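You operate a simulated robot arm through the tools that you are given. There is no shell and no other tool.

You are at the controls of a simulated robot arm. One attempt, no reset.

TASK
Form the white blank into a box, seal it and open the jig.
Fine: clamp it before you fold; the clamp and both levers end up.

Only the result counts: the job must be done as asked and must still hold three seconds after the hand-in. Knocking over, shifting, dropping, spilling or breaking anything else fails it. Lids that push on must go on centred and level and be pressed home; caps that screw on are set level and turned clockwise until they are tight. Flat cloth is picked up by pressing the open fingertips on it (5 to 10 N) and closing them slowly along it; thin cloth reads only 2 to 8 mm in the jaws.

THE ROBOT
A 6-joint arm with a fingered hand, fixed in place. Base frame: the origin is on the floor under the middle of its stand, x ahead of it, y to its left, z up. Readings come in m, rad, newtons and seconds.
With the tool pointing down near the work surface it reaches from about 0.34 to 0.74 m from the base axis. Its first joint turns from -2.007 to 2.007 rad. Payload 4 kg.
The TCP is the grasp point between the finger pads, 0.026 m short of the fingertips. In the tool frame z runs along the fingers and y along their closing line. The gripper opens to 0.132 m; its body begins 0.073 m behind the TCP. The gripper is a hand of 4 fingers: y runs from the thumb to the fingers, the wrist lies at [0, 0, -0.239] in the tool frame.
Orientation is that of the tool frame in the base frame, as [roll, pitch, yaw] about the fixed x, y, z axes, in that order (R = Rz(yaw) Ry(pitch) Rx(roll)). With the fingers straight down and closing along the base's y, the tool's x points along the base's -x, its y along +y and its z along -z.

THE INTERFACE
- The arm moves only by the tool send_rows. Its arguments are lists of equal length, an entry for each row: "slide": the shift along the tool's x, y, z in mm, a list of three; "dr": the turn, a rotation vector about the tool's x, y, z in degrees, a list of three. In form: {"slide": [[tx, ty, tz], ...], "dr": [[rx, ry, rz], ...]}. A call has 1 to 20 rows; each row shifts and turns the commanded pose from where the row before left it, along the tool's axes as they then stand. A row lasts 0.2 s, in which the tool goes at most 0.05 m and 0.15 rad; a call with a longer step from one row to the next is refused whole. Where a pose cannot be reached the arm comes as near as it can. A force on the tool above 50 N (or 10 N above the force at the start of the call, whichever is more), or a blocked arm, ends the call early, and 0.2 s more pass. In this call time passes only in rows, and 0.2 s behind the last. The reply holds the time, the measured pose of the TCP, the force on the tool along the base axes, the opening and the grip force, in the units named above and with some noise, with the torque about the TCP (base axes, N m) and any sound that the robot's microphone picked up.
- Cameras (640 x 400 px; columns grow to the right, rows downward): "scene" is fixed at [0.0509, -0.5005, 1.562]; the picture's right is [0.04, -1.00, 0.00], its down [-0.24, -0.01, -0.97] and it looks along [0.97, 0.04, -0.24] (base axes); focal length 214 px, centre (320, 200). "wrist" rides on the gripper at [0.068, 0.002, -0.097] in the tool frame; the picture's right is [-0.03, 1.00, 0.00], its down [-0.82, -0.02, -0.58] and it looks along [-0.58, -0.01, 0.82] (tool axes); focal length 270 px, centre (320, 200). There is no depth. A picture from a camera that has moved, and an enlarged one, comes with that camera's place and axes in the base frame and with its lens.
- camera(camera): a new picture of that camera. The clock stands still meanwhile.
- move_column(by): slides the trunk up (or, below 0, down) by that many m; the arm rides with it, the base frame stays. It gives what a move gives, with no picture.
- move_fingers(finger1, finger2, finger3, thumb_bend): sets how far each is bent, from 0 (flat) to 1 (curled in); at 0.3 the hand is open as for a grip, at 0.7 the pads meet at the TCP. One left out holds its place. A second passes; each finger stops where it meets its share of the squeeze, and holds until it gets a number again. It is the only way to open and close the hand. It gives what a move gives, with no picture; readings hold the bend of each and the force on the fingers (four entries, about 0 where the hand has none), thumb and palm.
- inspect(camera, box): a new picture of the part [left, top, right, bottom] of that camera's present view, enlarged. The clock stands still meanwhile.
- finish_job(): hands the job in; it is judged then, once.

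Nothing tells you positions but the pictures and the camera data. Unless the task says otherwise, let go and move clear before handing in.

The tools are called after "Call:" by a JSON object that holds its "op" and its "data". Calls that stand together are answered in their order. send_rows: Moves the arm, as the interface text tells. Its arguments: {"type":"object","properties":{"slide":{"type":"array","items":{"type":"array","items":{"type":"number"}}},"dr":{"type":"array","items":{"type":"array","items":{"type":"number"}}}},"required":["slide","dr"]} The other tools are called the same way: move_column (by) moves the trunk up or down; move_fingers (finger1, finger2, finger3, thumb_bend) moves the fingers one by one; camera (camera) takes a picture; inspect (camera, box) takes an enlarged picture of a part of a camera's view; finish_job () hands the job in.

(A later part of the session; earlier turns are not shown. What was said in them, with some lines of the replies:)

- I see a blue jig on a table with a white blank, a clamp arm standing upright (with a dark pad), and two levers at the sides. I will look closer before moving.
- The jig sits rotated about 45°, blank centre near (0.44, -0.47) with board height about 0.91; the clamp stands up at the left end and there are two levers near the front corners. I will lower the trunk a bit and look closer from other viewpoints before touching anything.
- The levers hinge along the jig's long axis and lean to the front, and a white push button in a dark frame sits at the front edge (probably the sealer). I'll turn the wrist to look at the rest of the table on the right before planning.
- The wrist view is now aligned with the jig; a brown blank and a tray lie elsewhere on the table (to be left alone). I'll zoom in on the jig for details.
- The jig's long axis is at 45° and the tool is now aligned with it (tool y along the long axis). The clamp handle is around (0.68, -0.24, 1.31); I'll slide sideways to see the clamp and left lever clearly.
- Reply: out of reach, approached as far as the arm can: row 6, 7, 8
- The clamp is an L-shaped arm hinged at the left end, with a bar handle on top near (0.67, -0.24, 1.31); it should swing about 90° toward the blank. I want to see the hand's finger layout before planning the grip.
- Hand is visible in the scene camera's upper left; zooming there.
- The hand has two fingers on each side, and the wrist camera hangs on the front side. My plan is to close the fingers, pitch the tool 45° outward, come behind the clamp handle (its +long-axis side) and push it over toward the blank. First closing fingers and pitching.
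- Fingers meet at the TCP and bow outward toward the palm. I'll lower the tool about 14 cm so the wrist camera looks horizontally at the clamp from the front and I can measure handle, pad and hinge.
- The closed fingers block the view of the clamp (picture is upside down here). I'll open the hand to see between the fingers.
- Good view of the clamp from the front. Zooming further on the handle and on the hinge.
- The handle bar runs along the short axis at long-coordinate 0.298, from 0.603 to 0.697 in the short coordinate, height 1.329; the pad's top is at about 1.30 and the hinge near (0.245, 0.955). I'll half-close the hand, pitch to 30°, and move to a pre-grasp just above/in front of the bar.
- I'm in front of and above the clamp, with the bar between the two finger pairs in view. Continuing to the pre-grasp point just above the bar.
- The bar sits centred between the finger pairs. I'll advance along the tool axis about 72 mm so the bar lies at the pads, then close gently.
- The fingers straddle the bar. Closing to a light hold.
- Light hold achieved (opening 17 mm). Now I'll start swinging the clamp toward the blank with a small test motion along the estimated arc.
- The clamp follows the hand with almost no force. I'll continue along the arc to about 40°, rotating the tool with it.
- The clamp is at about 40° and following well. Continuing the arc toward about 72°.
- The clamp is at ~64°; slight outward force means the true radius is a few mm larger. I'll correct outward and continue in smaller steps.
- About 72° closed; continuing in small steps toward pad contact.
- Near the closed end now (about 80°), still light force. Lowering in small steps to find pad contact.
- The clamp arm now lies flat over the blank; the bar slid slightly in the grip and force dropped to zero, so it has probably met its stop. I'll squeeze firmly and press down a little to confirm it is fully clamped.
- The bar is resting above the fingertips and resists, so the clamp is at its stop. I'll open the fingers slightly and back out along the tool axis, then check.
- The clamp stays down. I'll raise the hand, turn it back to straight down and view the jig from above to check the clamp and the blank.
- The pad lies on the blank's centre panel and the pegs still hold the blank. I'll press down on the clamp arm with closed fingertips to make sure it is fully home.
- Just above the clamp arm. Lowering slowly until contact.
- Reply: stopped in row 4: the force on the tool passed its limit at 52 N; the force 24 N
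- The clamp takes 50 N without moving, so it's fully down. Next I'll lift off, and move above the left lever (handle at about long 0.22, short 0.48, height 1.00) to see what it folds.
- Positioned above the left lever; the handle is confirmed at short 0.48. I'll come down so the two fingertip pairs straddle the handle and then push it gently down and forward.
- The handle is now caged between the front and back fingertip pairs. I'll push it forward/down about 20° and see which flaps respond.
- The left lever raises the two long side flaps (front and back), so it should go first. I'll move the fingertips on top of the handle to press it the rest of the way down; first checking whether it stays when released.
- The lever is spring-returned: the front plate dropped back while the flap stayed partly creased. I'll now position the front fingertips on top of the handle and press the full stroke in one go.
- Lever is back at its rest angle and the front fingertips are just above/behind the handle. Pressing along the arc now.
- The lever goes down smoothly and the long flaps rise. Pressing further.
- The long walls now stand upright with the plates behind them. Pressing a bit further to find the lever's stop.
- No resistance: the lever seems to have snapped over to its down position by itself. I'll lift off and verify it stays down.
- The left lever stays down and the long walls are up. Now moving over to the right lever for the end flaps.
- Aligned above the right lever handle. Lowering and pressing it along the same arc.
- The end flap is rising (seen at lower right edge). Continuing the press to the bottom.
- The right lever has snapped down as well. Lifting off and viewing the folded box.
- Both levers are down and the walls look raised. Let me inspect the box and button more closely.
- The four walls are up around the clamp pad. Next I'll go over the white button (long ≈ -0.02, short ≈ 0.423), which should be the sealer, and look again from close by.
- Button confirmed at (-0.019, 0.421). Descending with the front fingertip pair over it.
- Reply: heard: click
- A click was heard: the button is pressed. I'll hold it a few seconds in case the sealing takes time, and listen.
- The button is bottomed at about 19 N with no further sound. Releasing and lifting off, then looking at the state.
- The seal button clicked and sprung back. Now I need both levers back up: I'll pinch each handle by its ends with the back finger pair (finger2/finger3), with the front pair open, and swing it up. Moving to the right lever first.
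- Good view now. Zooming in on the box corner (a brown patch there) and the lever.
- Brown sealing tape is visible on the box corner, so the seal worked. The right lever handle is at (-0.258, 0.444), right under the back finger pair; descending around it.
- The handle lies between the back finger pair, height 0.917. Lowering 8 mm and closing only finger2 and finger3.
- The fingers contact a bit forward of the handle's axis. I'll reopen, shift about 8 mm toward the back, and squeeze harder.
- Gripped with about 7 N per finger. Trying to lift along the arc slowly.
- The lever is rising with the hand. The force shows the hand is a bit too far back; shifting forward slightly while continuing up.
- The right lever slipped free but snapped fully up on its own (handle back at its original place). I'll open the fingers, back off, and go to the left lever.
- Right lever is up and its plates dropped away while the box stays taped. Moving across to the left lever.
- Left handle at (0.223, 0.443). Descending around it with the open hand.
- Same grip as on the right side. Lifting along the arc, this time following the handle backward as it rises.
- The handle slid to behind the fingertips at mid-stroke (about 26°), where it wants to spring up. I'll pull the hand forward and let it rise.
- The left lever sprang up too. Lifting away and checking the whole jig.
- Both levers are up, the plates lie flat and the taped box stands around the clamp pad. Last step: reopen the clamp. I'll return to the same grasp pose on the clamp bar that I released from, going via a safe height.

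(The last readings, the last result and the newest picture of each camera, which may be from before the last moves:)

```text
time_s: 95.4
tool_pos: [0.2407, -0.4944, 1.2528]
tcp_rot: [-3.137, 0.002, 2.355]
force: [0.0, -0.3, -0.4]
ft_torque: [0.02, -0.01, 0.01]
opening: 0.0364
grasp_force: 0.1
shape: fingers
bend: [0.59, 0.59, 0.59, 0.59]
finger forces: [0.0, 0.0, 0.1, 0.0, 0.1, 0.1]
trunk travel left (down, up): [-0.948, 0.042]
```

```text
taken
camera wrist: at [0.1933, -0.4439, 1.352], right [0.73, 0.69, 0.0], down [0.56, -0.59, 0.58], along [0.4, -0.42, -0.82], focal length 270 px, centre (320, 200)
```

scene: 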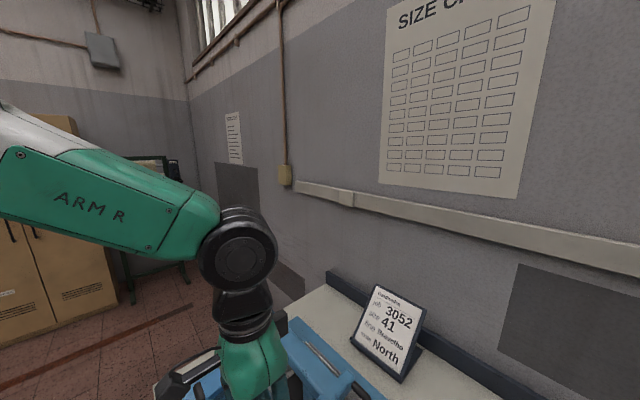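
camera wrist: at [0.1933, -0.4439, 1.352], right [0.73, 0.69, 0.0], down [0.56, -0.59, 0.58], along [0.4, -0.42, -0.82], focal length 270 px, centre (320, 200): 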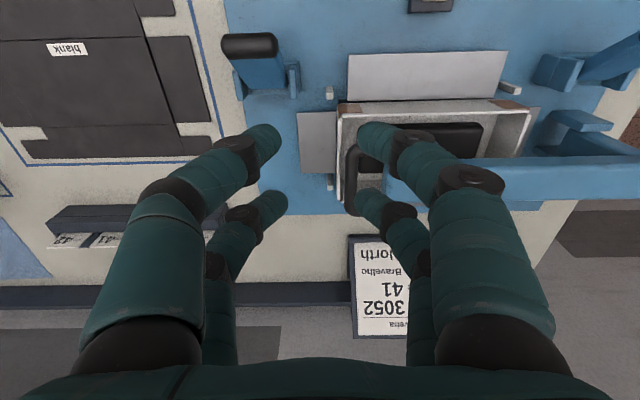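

The box is clearly formed with tape on its corners. Rotating the tool into the earlier grasp orientation and approaching the bar.

Call:
{"op": "send_rows", "data": {"slide": [[0, 0, 0], [0, 0, 0], [0, 0, 0], [0, 0, 0], [0, 0, 0], [0, 0, 0], [0, 0, 0], [0, 0, 0], [0, 0, 0], [-1.2, -15.9, 25.9], [-1.2, -15.9, 25.9], [-1.2, -15.9, 25.9], [-1.2, -15.9, 25.9]], "dr": [[0, -7.5, 0], [0, -7.5, 0], [0, -7.5, 0], [0, -7.5, 0], [-6.235, 0, 3.6], [-6.235, 0, 3.6], [-6.235, 0, 3.6], [-6.235, 0, 3.6], [-6.235, 0, 3.6], [0, 0, 0], [0, 0, 0], [0, 0, 0], [0, 0, 0]]}}

Call:
{"op": "camera", "data": {"camera": "wrist"}}

```text
time_s: 98.2
tool_pos: [0.2807, -0.5364, 1.1454]
tcp_rot: [2.447, 0.417, 2.029]
force: [-0.6, -0.3, 0.5]
ft_torque: [0.01, 0.02, 0.05]
opening: 0.0364
grasp_force: 0.1
shape: fingers
bend: [0.59, 0.59, 0.59, 0.59]
finger forces: [0.0, 0.1, 0.0, 0.0, 0.1, 0.1]
trunk travel left (down, up): [-0.948, 0.042]
```

```text
taken
camera wrist: at [0.1854, -0.4792, 1.1877], right [0.58, 0.55, 0.59], down [-0.09, -0.68, 0.73], along [0.81, -0.48, -0.35], focal length 270 px, centre (320, 200)
```

wrist: 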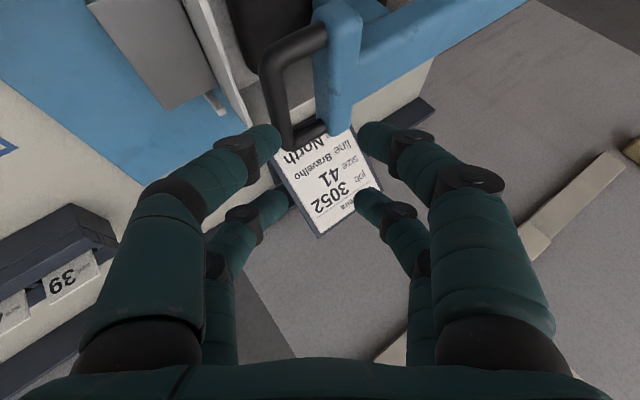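

Call:
{"op": "send_rows", "data": {"slide": [[-1.2, -15.9, 25.9], [-1.2, -15.9, 25.9]], "dr": [[0, 0, 0], [0, 0, 0]]}}

Call:
{"op": "camera", "data": {"camera": "wrist"}}

```text
time_s: 98.8
tool_pos: [0.3015, -0.5551, 1.0904]
tcp_rot: [2.448, 0.42, 2.031]
force: [0.3, 0.1, -0.7]
ft_torque: [0.02, 0.0, 0.0]
opening: 0.0363
grasp_force: 0.1
shape: fingers
bend: [0.59, 0.59, 0.59, 0.59]
finger forces: [0.0, 0.1, 0.0, 0.1, 0.1, 0.0]
trunk travel left (down, up): [-0.948, 0.042]
```

```text
taken
camera wrist: at [0.2049, -0.4987, 1.1337], right [0.58, 0.55, 0.6], down [-0.09, -0.68, 0.72], along [0.81, -0.48, -0.35], focal length 270 px, centre (320, 200)
```

wrist: 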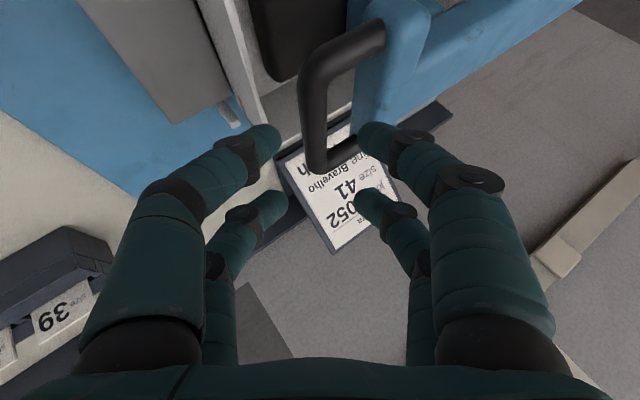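

The bar lines up between the finger pairs. Advancing along the tool axis onto it.

Call:
{"op": "send_rows", "data": {"slide": [[0, -1, 20], [0, -1, 20], [0, 0, 16], [0, 0, 14], [0, 0, 10]], "dr": [[0, 0, 0], [0, 0, 0], [0, 0, 0], [0, 0, 0], [0, 0, 0]]}}

Call:
{"op": "camera", "data": {"camera": "wrist"}}

```text
time_s: 100.0
tool_pos: [0.3564, -0.5567, 1.0332]
tcp_rot: [2.447, 0.419, 2.028]
force: [-1.1, -0.9, -0.9]
ft_torque: [0.03, -0.04, 0.0]
opening: 0.0352
grasp_force: 0.4
shape: fingers
bend: [0.59, 0.59, 0.59, 0.59]
finger forces: [0.9, 0.0, 0.1, 0.0, 0.0, 0.1]
trunk travel left (down, up): [-0.948, 0.042]
```

```text
taken
camera wrist: at [0.26, -0.4995, 1.076], right [0.58, 0.55, 0.6], down [-0.09, -0.68, 0.72], along [0.81, -0.48, -0.35], focal length 270 px, centre (320, 200)
```

wrist: 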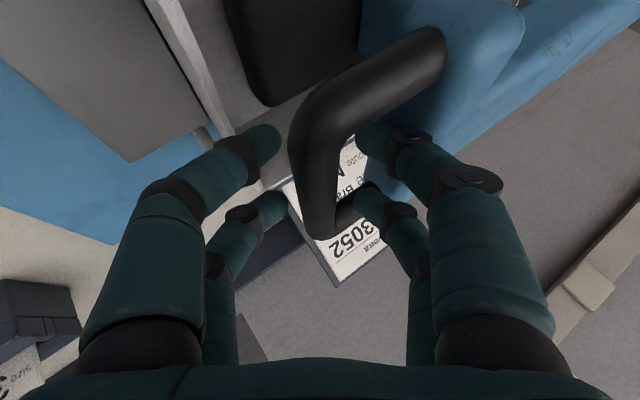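

The bar is in the grip region. Closing firmly on the bar before lifting.

Call:
{"op": "move_fingers", "data": {"finger1": 0.8, "finger2": 0.8, "finger3": 0.8, "thumb_bend": 0.8}}

Call:
{"op": "camera", "data": {"camera": "wrist"}}

```text
time_s: 101.0
tool_pos: [0.3572, -0.5556, 1.033]
tcp_rot: [2.447, 0.418, 2.03]
force: [2.7, 1.0, -4.8]
ft_torque: [0.01, -0.04, 0.06]
opening: 0.0
grasp_force: 8.2
shape: fingers
bend: [0.74, 0.68, 0.68, 0.74]
finger forces: [0.0, 8.6, 7.8, 0.0, 0.0, 0.0]
trunk travel left (down, up): [-0.948, 0.042]
```

```text
taken
camera wrist: at [0.2607, -0.4994, 1.0756], right [0.58, 0.55, 0.6], down [-0.09, -0.68, 0.72], along [0.81, -0.48, -0.35], focal length 270 px, centre (320, 200)
```

wrist: 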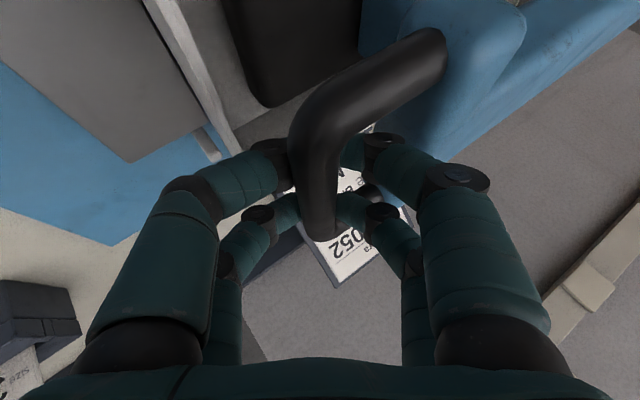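

The front pair has closed beneath the bar and the back pair grips it, so the bar is captured. Starting to swing the clamp up, gently.

Call:
{"op": "send_rows", "data": {"slide": [[-4.7, 11, -8.2], [-4.7, 11, -8.2], [-4.5, 11.5, -7.8], [-4.5, 11.5, -7.7]], "dr": [[0.866, 0, -0.5], [0.866, 0, -0.5], [0.866, 0, -0.5], [0.866, 0, -0.5]]}}

Call:
{"op": "camera", "data": {"camera": "wrist"}}

Call:
{"op": "inspect", "data": {"camera": "scene", "box": [170, 250, 410, 400]}}

```text
time_s: 102.0
tool_pos: [0.3686, -0.5441, 1.0885]
tcp_rot: [2.52, 0.437, 2.061]
force: [5.9, 6.2, -9.6]
ft_torque: [0.09, 0.07, 0.22]
opening: 0.0001
grasp_force: 7.7
shape: fingers
bend: [0.74, 0.66, 0.68, 0.74]
finger forces: [0.0, 9.9, 5.9, 0.0, 0.0, 0.0]
trunk travel left (down, up): [-0.948, 0.042]
```

```text
taken
camera wrist: at [0.2755, -0.4845, 1.1338], right [0.61, 0.58, 0.54], down [-0.05, -0.65, 0.76], along [0.79, -0.49, -0.36], focal length 270 px, centre (320, 200)
```

wrist: 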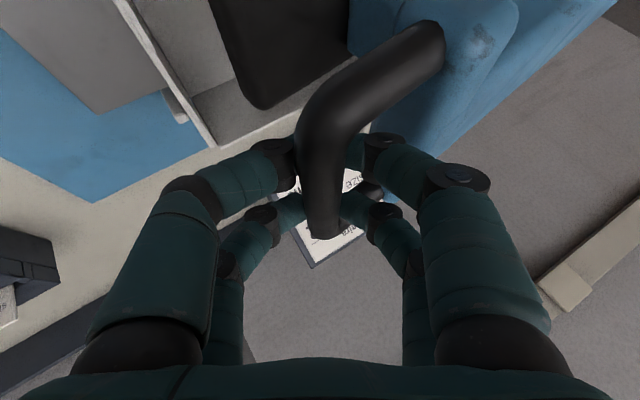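

```text
2.67 times, centred on (290, 325) of scene
camera zoom: at [0.0509, -0.5005, 1.562], right [0.04, -1.0, 0.0], down [-0.24, -0.01, -0.97], along [0.97, 0.04, -0.24], focal length 572 px, centre (400, -133)
```

zoom: 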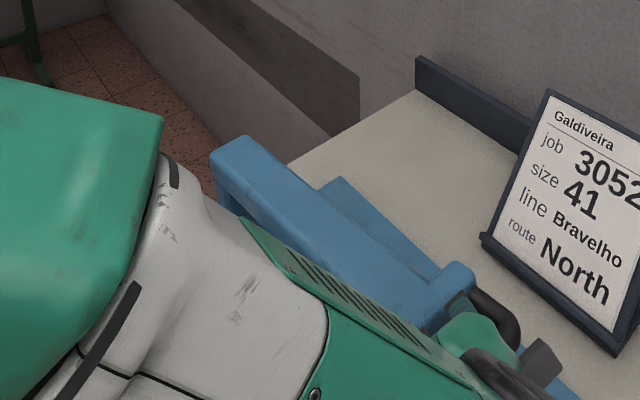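

The clamp is coming up with the hand and the box stays put. Continuing the arc.

Call:
{"op": "send_rows", "data": {"slide": [[-8.49, 23.6, -14.7], [-7.98, 24.3, -13.8], [-7.47, 24.9, -12.9], [-6.95, 25.6, -12.0], [-6.38, 26.15, -11.05]], "dr": [[1.732, 0, -1.0], [1.732, 0, -1.0], [1.732, 0, -1.0], [1.732, 0, -1.0], [1.732, 0, -1.0]]}}

Call:
{"op": "camera", "data": {"camera": "wrist"}}

Call:
{"op": "camera", "data": {"camera": "scene"}}

```text
time_s: 103.2
tool_pos: [0.4246, -0.4878, 1.211]
tcp_rot: [2.712, 0.478, 2.15]
force: [14.2, 16.5, -25.8]
ft_torque: [-0.02, 0.3, 0.34]
opening: 0.0001
grasp_force: 18.5
shape: fingers
bend: [0.74, 0.62, 0.7, 0.75]
finger forces: [12.9, 12.4, 3.2, 0.0, 8.7, 0.0]
trunk travel left (down, up): [-0.948, 0.042]
```

```text
taken
camera wrist: at [0.336, -0.4241, 1.2595], right [0.67, 0.64, 0.38], down [0.05, -0.55, 0.83], along [0.74, -0.54, -0.4], focal length 270 px, centre (320, 200)
```

wrist: 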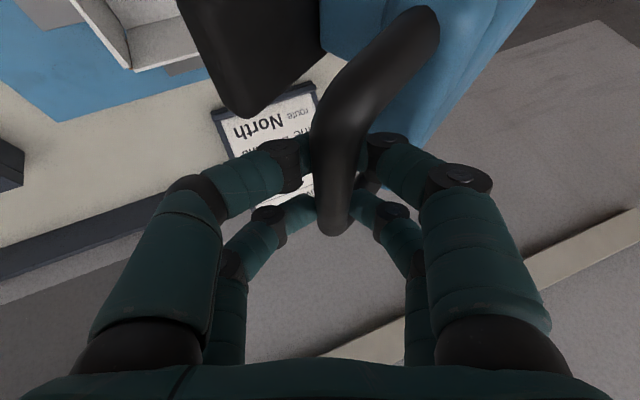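

```text
taken
```

scene: 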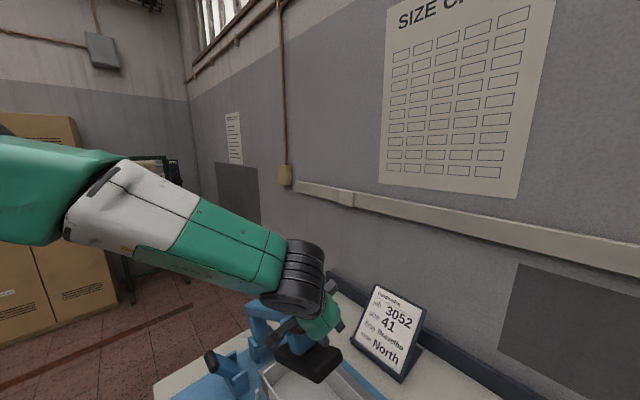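

The clamp is halfway, but an inward pull of about 33 N shows the hand is a few mm too far out. Correcting inward before continuing.

Call:
{"op": "send_rows", "data": {"slide": [[2.7, 2.7, 4.7]], "dr": [[0, 0, 0]]}}

```text
time_s: 103.6
tool_pos: [0.4235, -0.4874, 1.2097]
tcp_rot: [2.709, 0.486, 2.144]
force: [4.9, 10.6, -15.7]
ft_torque: [0.0, 0.22, 0.28]
opening: 0.0
grasp_force: 16.1
shape: fingers
bend: [0.75, 0.62, 0.7, 0.75]
finger forces: [8.7, 11.0, 4.7, 0.0, 8.2, 0.1]
trunk travel left (down, up): [-0.948, 0.042]
```

Call:
{"op": "send_rows", "data": {"slide": [[-4.0, 28.4, -7.0], [-4.6, 27.6, -8.0], [-4.6, 27.5, -8.0]], "dr": [[1.732, 0, -1.0], [1.732, 0, -1.0], [1.732, 0, -1.0]]}}

Call:
{"op": "camera", "data": {"camera": "wrist"}}

```text
time_s: 104.4
tool_pos: [0.4738, -0.4404, 1.2631]
tcp_rot: [2.825, 0.505, 2.197]
force: [-0.8, -1.7, -3.3]
ft_torque: [-0.08, 0.16, 0.11]
opening: 0.0
grasp_force: 8.9
shape: fingers
bend: [0.75, 0.64, 0.71, 0.76]
finger forces: [0.0, 10.4, 7.5, 0.1, 0.1, 0.0]
trunk travel left (down, up): [-0.948, 0.042]
```

```text
taken
camera wrist: at [0.3888, -0.3707, 1.3131], right [0.69, 0.66, 0.28], down [0.1, -0.48, 0.87], along [0.71, -0.57, -0.4], focal length 270 px, centre (320, 200)
```

wrist: 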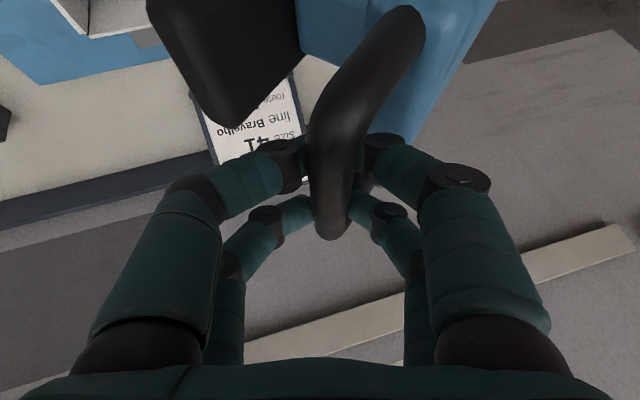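

Force is near zero now. Continuing toward the upright position.

Call:
{"op": "send_rows", "data": {"slide": [[-4.0, 27.8, -6.9], [-3.5, 28.0, -6.0], [-2.9, 28.2, -5.0], [-2.3, 28.5, -4.0]], "dr": [[1.732, 0, -1.0], [1.732, 0, -1.0], [1.732, 0, -1.0], [1.732, 0, -1.0]]}}

Call:
{"op": "camera", "data": {"camera": "wrist"}}

Call:
{"op": "inspect", "data": {"camera": "scene", "box": [150, 190, 390, 400]}}

```text
time_s: 105.4
tool_pos: [0.5471, -0.3654, 1.3113]
tcp_rot: [2.984, 0.517, 2.277]
force: [-0.5, -0.3, -4.6]
ft_torque: [-0.05, 0.19, 0.08]
opening: 0.0001
grasp_force: 8.6
shape: fingers
bend: [0.75, 0.64, 0.71, 0.76]
finger forces: [0.0, 11.1, 6.7, 0.0, 0.1, 0.1]
trunk travel left (down, up): [-0.948, 0.042]
```

```text
taken
camera wrist: at [0.467, -0.2926, 1.3632], right [0.72, 0.68, 0.15], down [0.19, -0.4, 0.9], along [0.67, -0.61, -0.42], focal length 270 px, centre (320, 200)
```

wrist: 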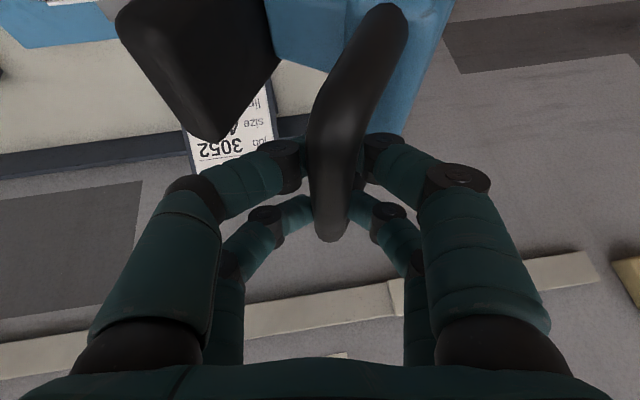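

```text
1.90 times, centred on (270, 295) of scene
camera zoom: at [0.0509, -0.5005, 1.562], right [0.04, -1.0, 0.0], down [-0.24, -0.01, -0.97], along [0.97, 0.04, -0.24], focal length 408 px, centre (415, 19)
```

zoom: 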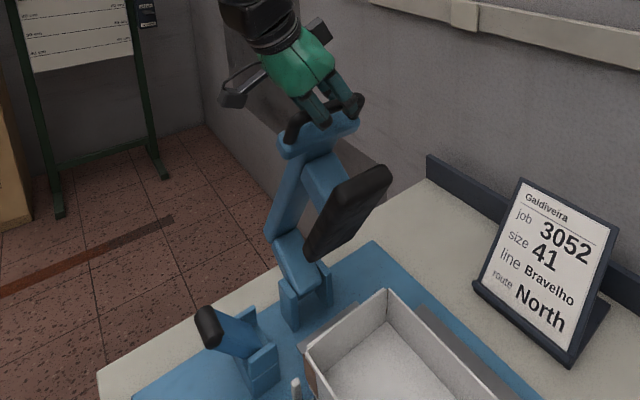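

The box is nicely formed and the clamp is mostly up. Continuing to its open stop.

Call:
{"op": "send_rows", "data": {"slide": [[-1.7, 28.7, -3.0], [-1.1, 28.8, -1.9], [-0.5, 28.8, -0.9], [0.1, 28.8, 0.1], [0.7, 20, 1.0]], "dr": [[1.732, 0, -1.0], [1.732, 0, -1.0], [1.732, 0, -1.0], [1.732, 0, -1.0], [0, 0, 0]]}}

Call:
{"op": "camera", "data": {"camera": "wrist"}}

Call:
{"op": "inspect", "data": {"camera": "scene", "box": [150, 190, 390, 400]}}

```text
time_s: 106.6
tool_pos: [0.6424, -0.2682, 1.327]
tcp_rot: [-3.139, 0.526, 2.358]
force: [2.8, -0.8, -0.7]
ft_torque: [0.0, 0.02, 0.02]
opening: 0.0001
grasp_force: 6.7
shape: fingers
bend: [0.75, 0.67, 0.71, 0.76]
finger forces: [0.0, 7.9, 5.1, 0.0, 0.0, 0.0]
trunk travel left (down, up): [-0.948, 0.042]
```

```text
taken
camera wrist: at [0.5672, -0.1921, 1.3781], right [0.72, 0.69, 0.01], down [0.28, -0.31, 0.91], along [0.63, -0.65, -0.42], focal length 270 px, centre (320, 200)
```

wrist: 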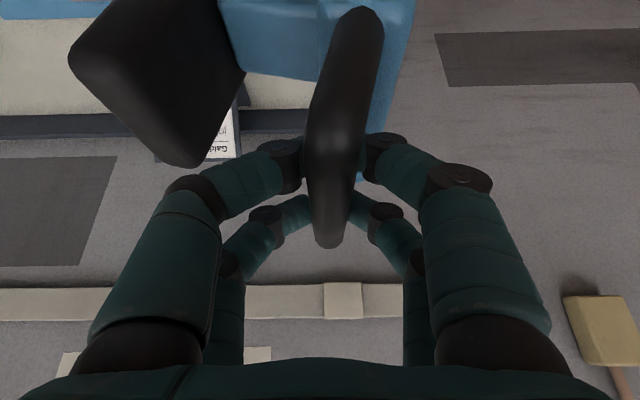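

```text
1.90 times, centred on (270, 295) of scene
camera zoom: at [0.0509, -0.5005, 1.562], right [0.04, -1.0, 0.0], down [-0.24, -0.01, -0.97], along [0.97, 0.04, -0.24], focal length 408 px, centre (415, 19)
```

zoom: 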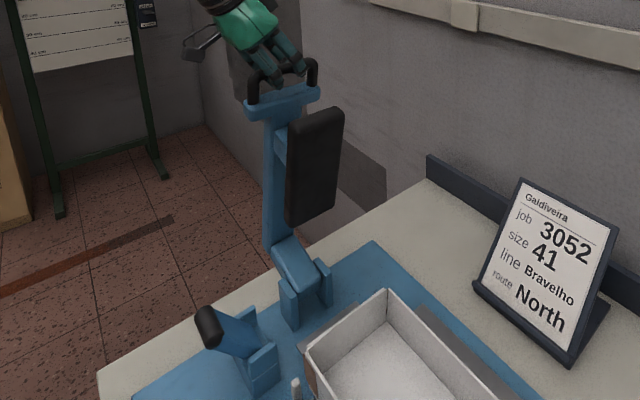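

A little more to reach the original open stop (about 33 mm).

Call:
{"op": "send_rows", "data": {"slide": [[0.8, 10, 1.3], [0.9, 10, 1.5], [0.9, 9, 1.5], [0.9, 7, 1.5]], "dr": [[0, 0, 0], [0, 0, 0], [0, 0, 0], [0, 0, 0]]}}

Call:
{"op": "camera", "data": {"camera": "wrist"}}

```text
time_s: 107.6
tool_pos: [0.667, -0.2457, 1.3185]
tcp_rot: [-3.138, 0.524, 2.357]
force: [0.3, -1.2, -2.3]
ft_torque: [0.04, 0.04, -0.02]
opening: 0.0001
grasp_force: 3.9
shape: fingers
bend: [0.75, 0.71, 0.71, 0.76]
finger forces: [0.0, 3.8, 4.2, 0.1, 0.1, 0.1]
trunk travel left (down, up): [-0.948, 0.042]
```

```text
taken
camera wrist: at [0.5911, -0.1684, 1.3702], right [0.72, 0.69, 0.01], down [0.28, -0.31, 0.91], along [0.63, -0.65, -0.42], focal length 270 px, centre (320, 200)
```

wrist: 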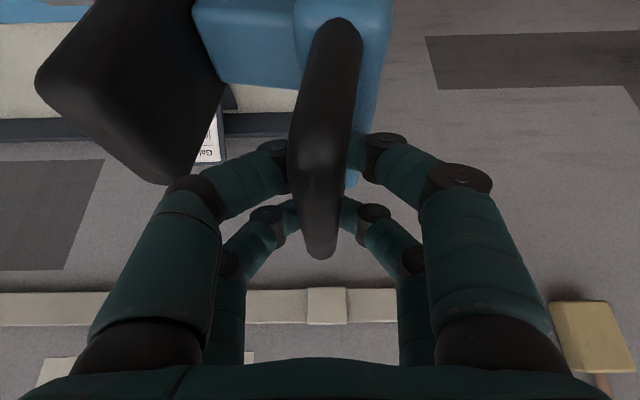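

Bar is back at its original coordinate (0.298). A small extra nudge to check it is at the stop, then release and back out.

Call:
{"op": "send_rows", "data": {"slide": [[0.5, 4, 0.8], [0.5, 4, 0.8]], "dr": [[0, 0, 0], [0, 0, 0]]}}

Call:
{"op": "camera", "data": {"camera": "wrist"}}

```text
time_s: 108.2
tool_pos: [0.6702, -0.2425, 1.3174]
tcp_rot: [-3.138, 0.522, 2.356]
force: [-5.8, -6.1, -3.0]
ft_torque: [0.06, 0.03, -0.17]
opening: 0.0
grasp_force: 4.9
shape: fingers
bend: [0.75, 0.71, 0.7, 0.76]
finger forces: [0.0, 2.4, 6.2, 0.1, 1.0, 0.0]
trunk travel left (down, up): [-0.948, 0.042]
```

```text
taken
camera wrist: at [0.5955, -0.1644, 1.3691], right [0.72, 0.69, 0.01], down [0.28, -0.31, 0.91], along [0.63, -0.65, -0.42], focal length 270 px, centre (320, 200)
```

wrist: 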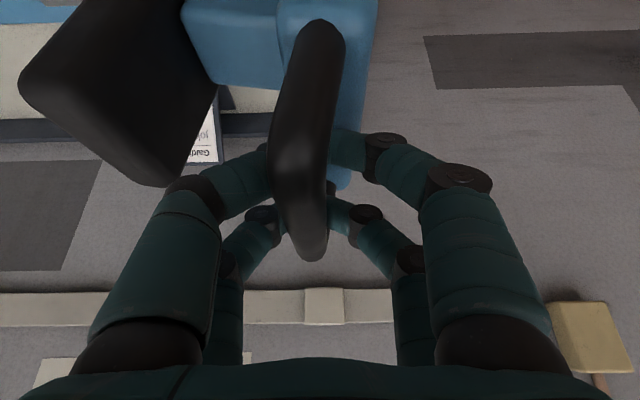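

The clamp is against its open stop. Returning the hand to neutral, opening the fingers and backing out along the tool axis.

Call:
{"op": "send_rows", "data": {"slide": [[0, -4, 0], [0, -3, 0]], "dr": [[0, 0, 0], [0, 0, 0]]}}

Call:
{"op": "move_fingers", "data": {"finger1": 0.48, "finger2": 0.48, "finger3": 0.48, "thumb_bend": 0.48}}

Call:
{"op": "camera", "data": {"camera": "wrist"}}

```text
time_s: 108.8
tool_pos: [0.6676, -0.244, 1.317]
tcp_rot: [-3.139, 0.522, 2.359]
force: [1.4, -1.3, -3.4]
ft_torque: [0.08, 0.04, -0.01]
opening: 0.0
grasp_force: 3.8
shape: fingers
bend: [0.75, 0.71, 0.7, 0.76]
finger forces: [0.0, 3.5, 4.4, 0.1, 0.1, 0.0]
trunk travel left (down, up): [-0.948, 0.042]
```

```text
time_s: 109.8
tool_pos: [0.6656, -0.2444, 1.3191]
tcp_rot: [3.141, 0.527, 2.356]
force: [0.5, -5.9, 11.3]
ft_torque: [-0.05, -0.14, -0.06]
opening: 0.0483
grasp_force: 5.9
shape: fingers
bend: [0.72, 0.48, 0.48, 0.48]
finger forces: [11.3, 0.0, 0.0, 0.0, 0.0, 0.1]
trunk travel left (down, up): [-0.948, 0.042]
```

```text
taken
camera wrist: at [0.5906, -0.1681, 1.3703], right [0.72, 0.69, 0.01], down [0.28, -0.31, 0.91], along [0.63, -0.65, -0.41], focal length 270 px, centre (320, 200)
```

wrist: 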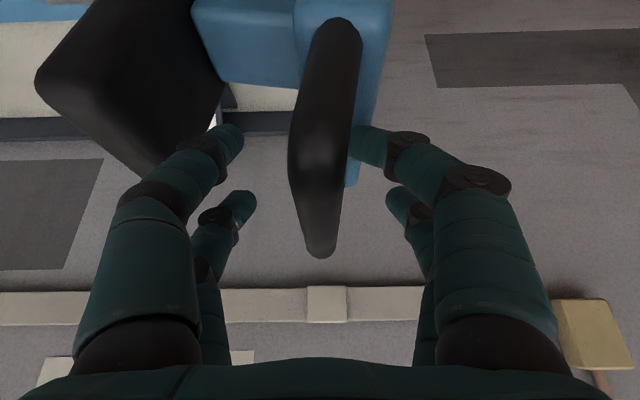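

Three fingers opened, but finger1 is caught on the cross plate below the bar. I'll rise a few mm so it can straighten out.

Call:
{"op": "send_rows", "data": {"slide": [[0, 0, -3], [0, 0, -3]], "dr": [[0, 0, 0], [0, 0, 0]]}}

Call:
{"op": "move_fingers", "data": {"finger1": 0.55}}

Call:
{"op": "camera", "data": {"camera": "wrist"}}

Call:
{"op": "inspect", "data": {"camera": "scene", "box": [200, 180, 300, 280]}}

```text
time_s: 110.4
tool_pos: [0.6637, -0.2424, 1.3221]
tcp_rot: [-3.141, 0.521, 2.356]
force: [-0.1, 0.9, -0.6]
ft_torque: [0.0, 0.0, 0.0]
opening: 0.0639
grasp_force: 0.1
shape: fingers
bend: [0.59, 0.48, 0.48, 0.48]
finger forces: [0.0, 0.1, 0.0, 0.0, 0.1, 0.1]
trunk travel left (down, up): [-0.948, 0.042]
```

```text
time_s: 111.4
tool_pos: [0.6649, -0.2424, 1.3224]
tcp_rot: [-3.138, 0.526, 2.356]
force: [-1.0, 0.5, -0.4]
ft_torque: [0.0, 0.04, 0.02]
opening: 0.061
grasp_force: 0.0
shape: fingers
bend: [0.55, 0.48, 0.48, 0.48]
finger forces: [0.0, 0.1, 0.0, 0.0, 0.0, 0.1]
trunk travel left (down, up): [-0.948, 0.042]
```

```text
taken
camera wrist: at [0.5898, -0.1648, 1.3741], right [0.72, 0.69, 0.01], down [0.28, -0.31, 0.91], along [0.63, -0.65, -0.42], focal length 270 px, centre (320, 200)
```

wrist: 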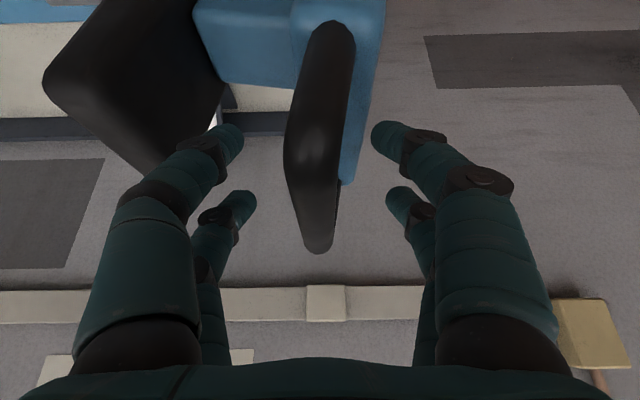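

```text
4.00 times, centred on (250, 230) of scene
camera zoom: at [0.0509, -0.5005, 1.562], right [0.04, -1.0, 0.0], down [-0.24, -0.01, -0.97], along [0.97, 0.04, -0.24], focal length 858 px, centre (600, 80)
```

zoom: 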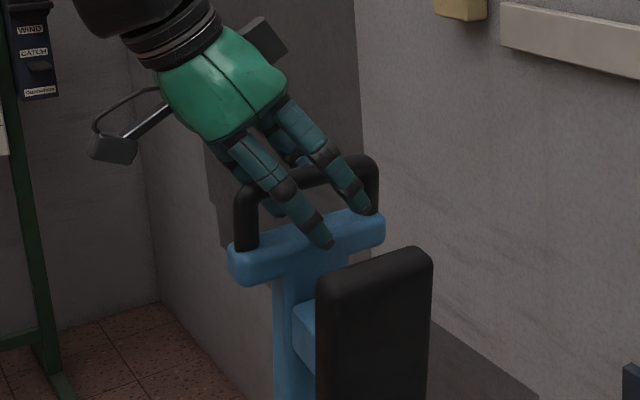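

All fingers are clear of the bar. Backing out along the tool axis and then away from the jig.

Call:
{"op": "send_rows", "data": {"slide": [[0, 0, -15], [0, 0, -20], [0, 0, -20], [0, 0, -20], [0, 0, -15], [28, -5, -16], [28, -5, -16], [28, -5, -16], [28, -5, -16], [28, -5, -16]], "dr": [[0, 0, 0], [0, 0, 0], [0, 0, 0], [0, 0, 0], [0, 0, 0], [0, 0, 0], [0, 0, 0], [0, 0, 0], [0, 0, 0], [0, 0, 0]]}}

Call:
{"op": "camera", "data": {"camera": "wrist"}}

Call:
{"op": "camera", "data": {"camera": "scene"}}

```text
time_s: 113.6
tool_pos: [0.5013, -0.1133, 1.4017]
tcp_rot: [-3.14, 0.526, 2.356]
force: [0.4, 0.9, -0.6]
ft_torque: [-0.01, 0.01, -0.03]
opening: 0.0606
grasp_force: 0.1
shape: fingers
bend: [0.55, 0.48, 0.48, 0.48]
finger forces: [0.0, 0.0, 0.0, 0.1, 0.0, 0.1]
trunk travel left (down, up): [-0.948, 0.042]
```

```text
taken
camera wrist: at [0.4252, -0.0354, 1.4523], right [0.72, 0.69, 0.01], down [0.28, -0.31, 0.91], along [0.63, -0.65, -0.42], focal length 270 px, centre (320, 200)
```

wrist: 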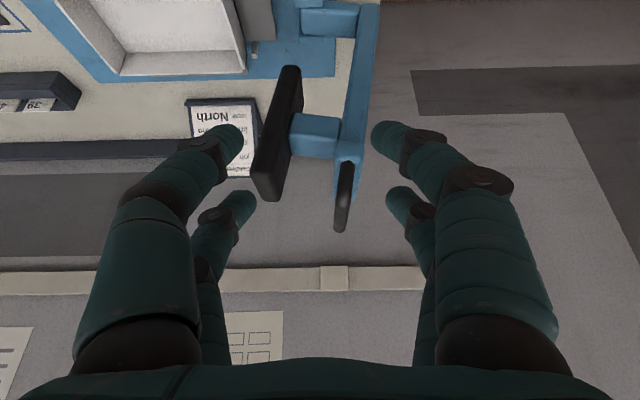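

```text
taken
```

scene: 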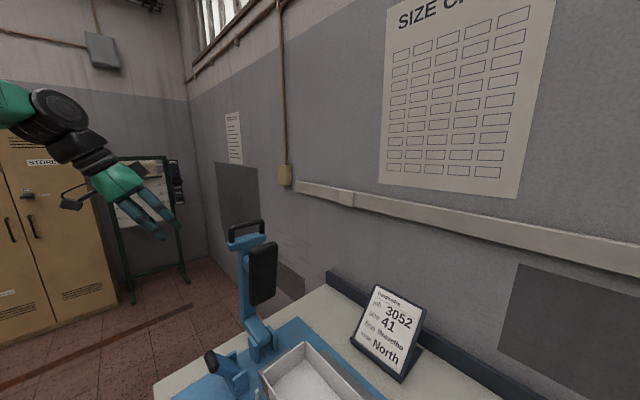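

The clamp is back at its open position. Moving to the overview position to inspect the finished box and levers.

Call:
{"op": "send_rows", "data": {"slide": [[0, 0, 0], [0, 0, 0], [0, 0, 0], [0, 0, 0], [11, -31, -11], [11, -31, -11], [11, -31, -11], [11, -31, -11], [11, -31, -11], [11, -31, -11], [11, -31, -11], [11, -31, -11], [11, -31, -11]], "dr": [[0, 7.5, 0], [0, 7.5, 0], [0, 7.5, 0], [0, 7.5, 0], [0, 0, 0], [0, 0, 0], [0, 0, 0], [0, 0, 0], [0, 0, 0], [0, 0, 0], [0, 0, 0], [0, 0, 0], [0, 0, 0]]}}

Call:
{"op": "move_fingers", "data": {"finger1": 0.3, "finger2": 0.3, "finger3": 0.3, "thumb_bend": 0.3}}

Call:
{"op": "camera", "data": {"camera": "wrist"}}

Call:
{"op": "inspect", "data": {"camera": "wrist", "box": [190, 40, 470, 220]}}

Call:
{"op": "inspect", "data": {"camera": "scene", "box": [150, 210, 430, 400]}}

```text
time_s: 116.4
tool_pos: [0.2319, -0.2396, 1.501]
tcp_rot: [-3.139, 0.0, 2.356]
force: [0.4, -1.0, 0.6]
ft_torque: [-0.02, -0.01, -0.01]
opening: 0.061
grasp_force: 0.1
shape: fingers
bend: [0.55, 0.48, 0.48, 0.48]
finger forces: [0.0, 0.0, 0.1, 0.0, 0.1, 0.1]
trunk travel left (down, up): [-0.948, 0.042]
```

```text
time_s: 117.4
tool_pos: [0.2334, -0.2423, 1.4987]
tcp_rot: [-3.138, 0.002, 2.357]
force: [0.4, 0.0, 0.1]
ft_torque: [0.0, -0.02, 0.0]
opening: 0.1326
grasp_force: 0.1
shape: fingers
bend: [0.3, 0.3, 0.3, 0.3]
finger forces: [0.0, 0.1, 0.0, 0.0, 0.1, 0.0]
trunk travel left (down, up): [-0.948, 0.042]
```

```text
taken
camera wrist: at [0.1863, -0.1909, 1.5976], right [0.73, 0.69, 0.0], down [0.56, -0.59, 0.58], along [0.4, -0.42, -0.82], focal length 270 px, centre (320, 200)
```

wrist: 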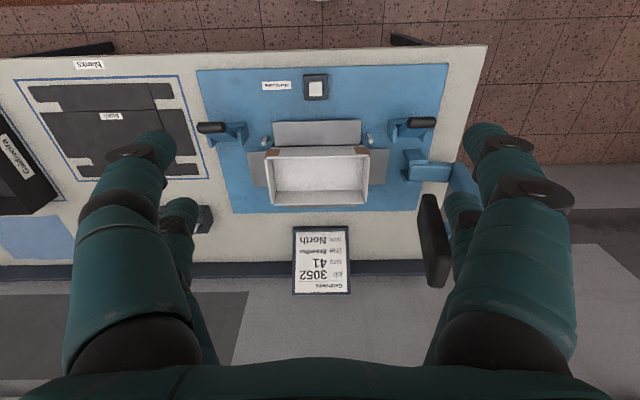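

```text
2.22 times, centred on (330, 130) of wrist
camera zoom: at [0.1863, -0.1909, 1.5976], right [0.73, 0.69, 0.0], down [0.56, -0.59, 0.58], along [0.4, -0.42, -0.82], focal length 601 px, centre (298, 356)
```

zoom: 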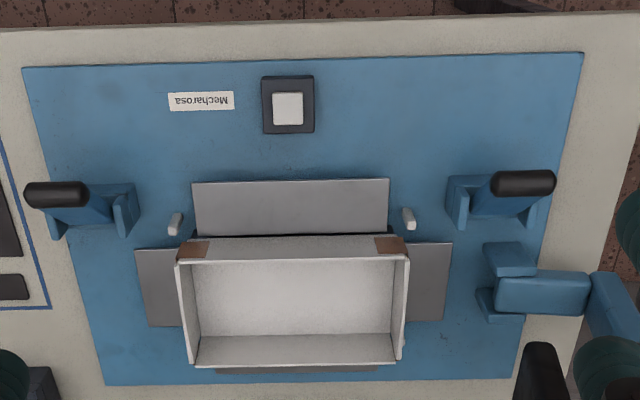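

```text
2.11 times, centred on (290, 305) of scene
camera zoom: at [0.0509, -0.5005, 1.562], right [0.04, -1.0, 0.0], down [-0.24, -0.01, -0.97], along [0.97, 0.04, -0.24], focal length 452 px, centre (383, -21)
```

zoom: 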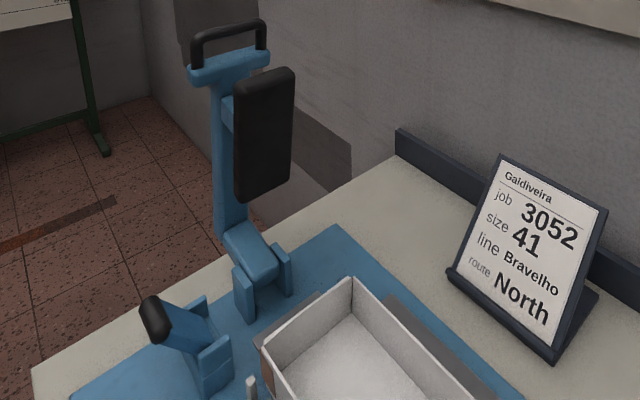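

The box is complete with taped corners, both levers and the clamp are up. One closer look at the corners before handing in.

Call:
{"op": "inspect", "data": {"camera": "wrist", "box": [255, 130, 385, 215]}}

Call:
{"op": "inspect", "data": {"camera": "wrist", "box": [180, 60, 340, 160]}}

```text
4.71 times, centred on (320, 172) of wrist
camera zoom: at [0.1863, -0.1909, 1.5976], right [0.73, 0.69, 0.0], down [0.56, -0.59, 0.58], along [0.4, -0.42, -0.82], focal length 1272 px, centre (320, 329)
```

zoom: 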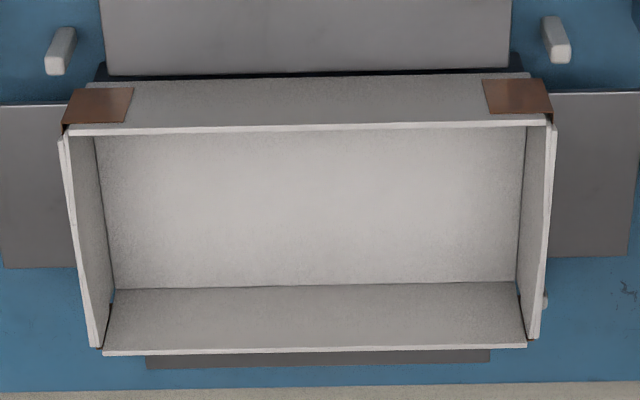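

```text
4.00 times, centred on (260, 110) of wrist
camera zoom: at [0.1863, -0.1909, 1.5976], right [0.73, 0.69, 0.0], down [0.56, -0.59, 0.58], along [0.4, -0.42, -0.82], focal length 1081 px, centre (560, 560)
```

zoom: 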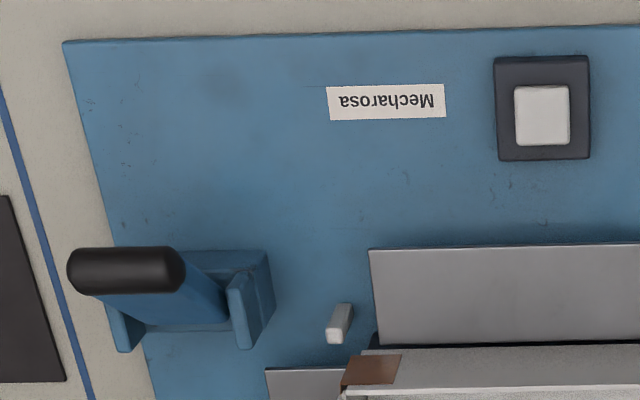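

The box is upright and taped at its visible front corners. Both levers are at their original raised angle, the clamp is at its open stop, and the hand is clear with nothing else disturbed. Handing in.

Call:
{"op": "finish_job", "data": {}}

```text
The job is handed in.
```

The white blank is now a box: I clamped it, folded it, sealed it, opened the jig and handed the job in. The hand-in gave no verdict, so I can't confirm it passed.

- **Clamping:** The clamp was down on the blank before any folding, and it took about 50 N from above without moving.
- **Folding:** The left lever raised the two long walls, then the right lever raised the two end walls.
- **Sealing:** I pressed the white button at the front of the jig and heard a click. Brown tape now shows on both front corners. The back corners' outer faces weren't in view, so I didn't see tape there.
- **Opening:** Both levers and the clamp are back up. The levers slipped out of the grip partway but sprang up on their own, and the clamp is back against its open stop.

In the final pictures all four walls stand upright. I saw nothing else on the table that had moved, and the hand was well clear at hand-in.
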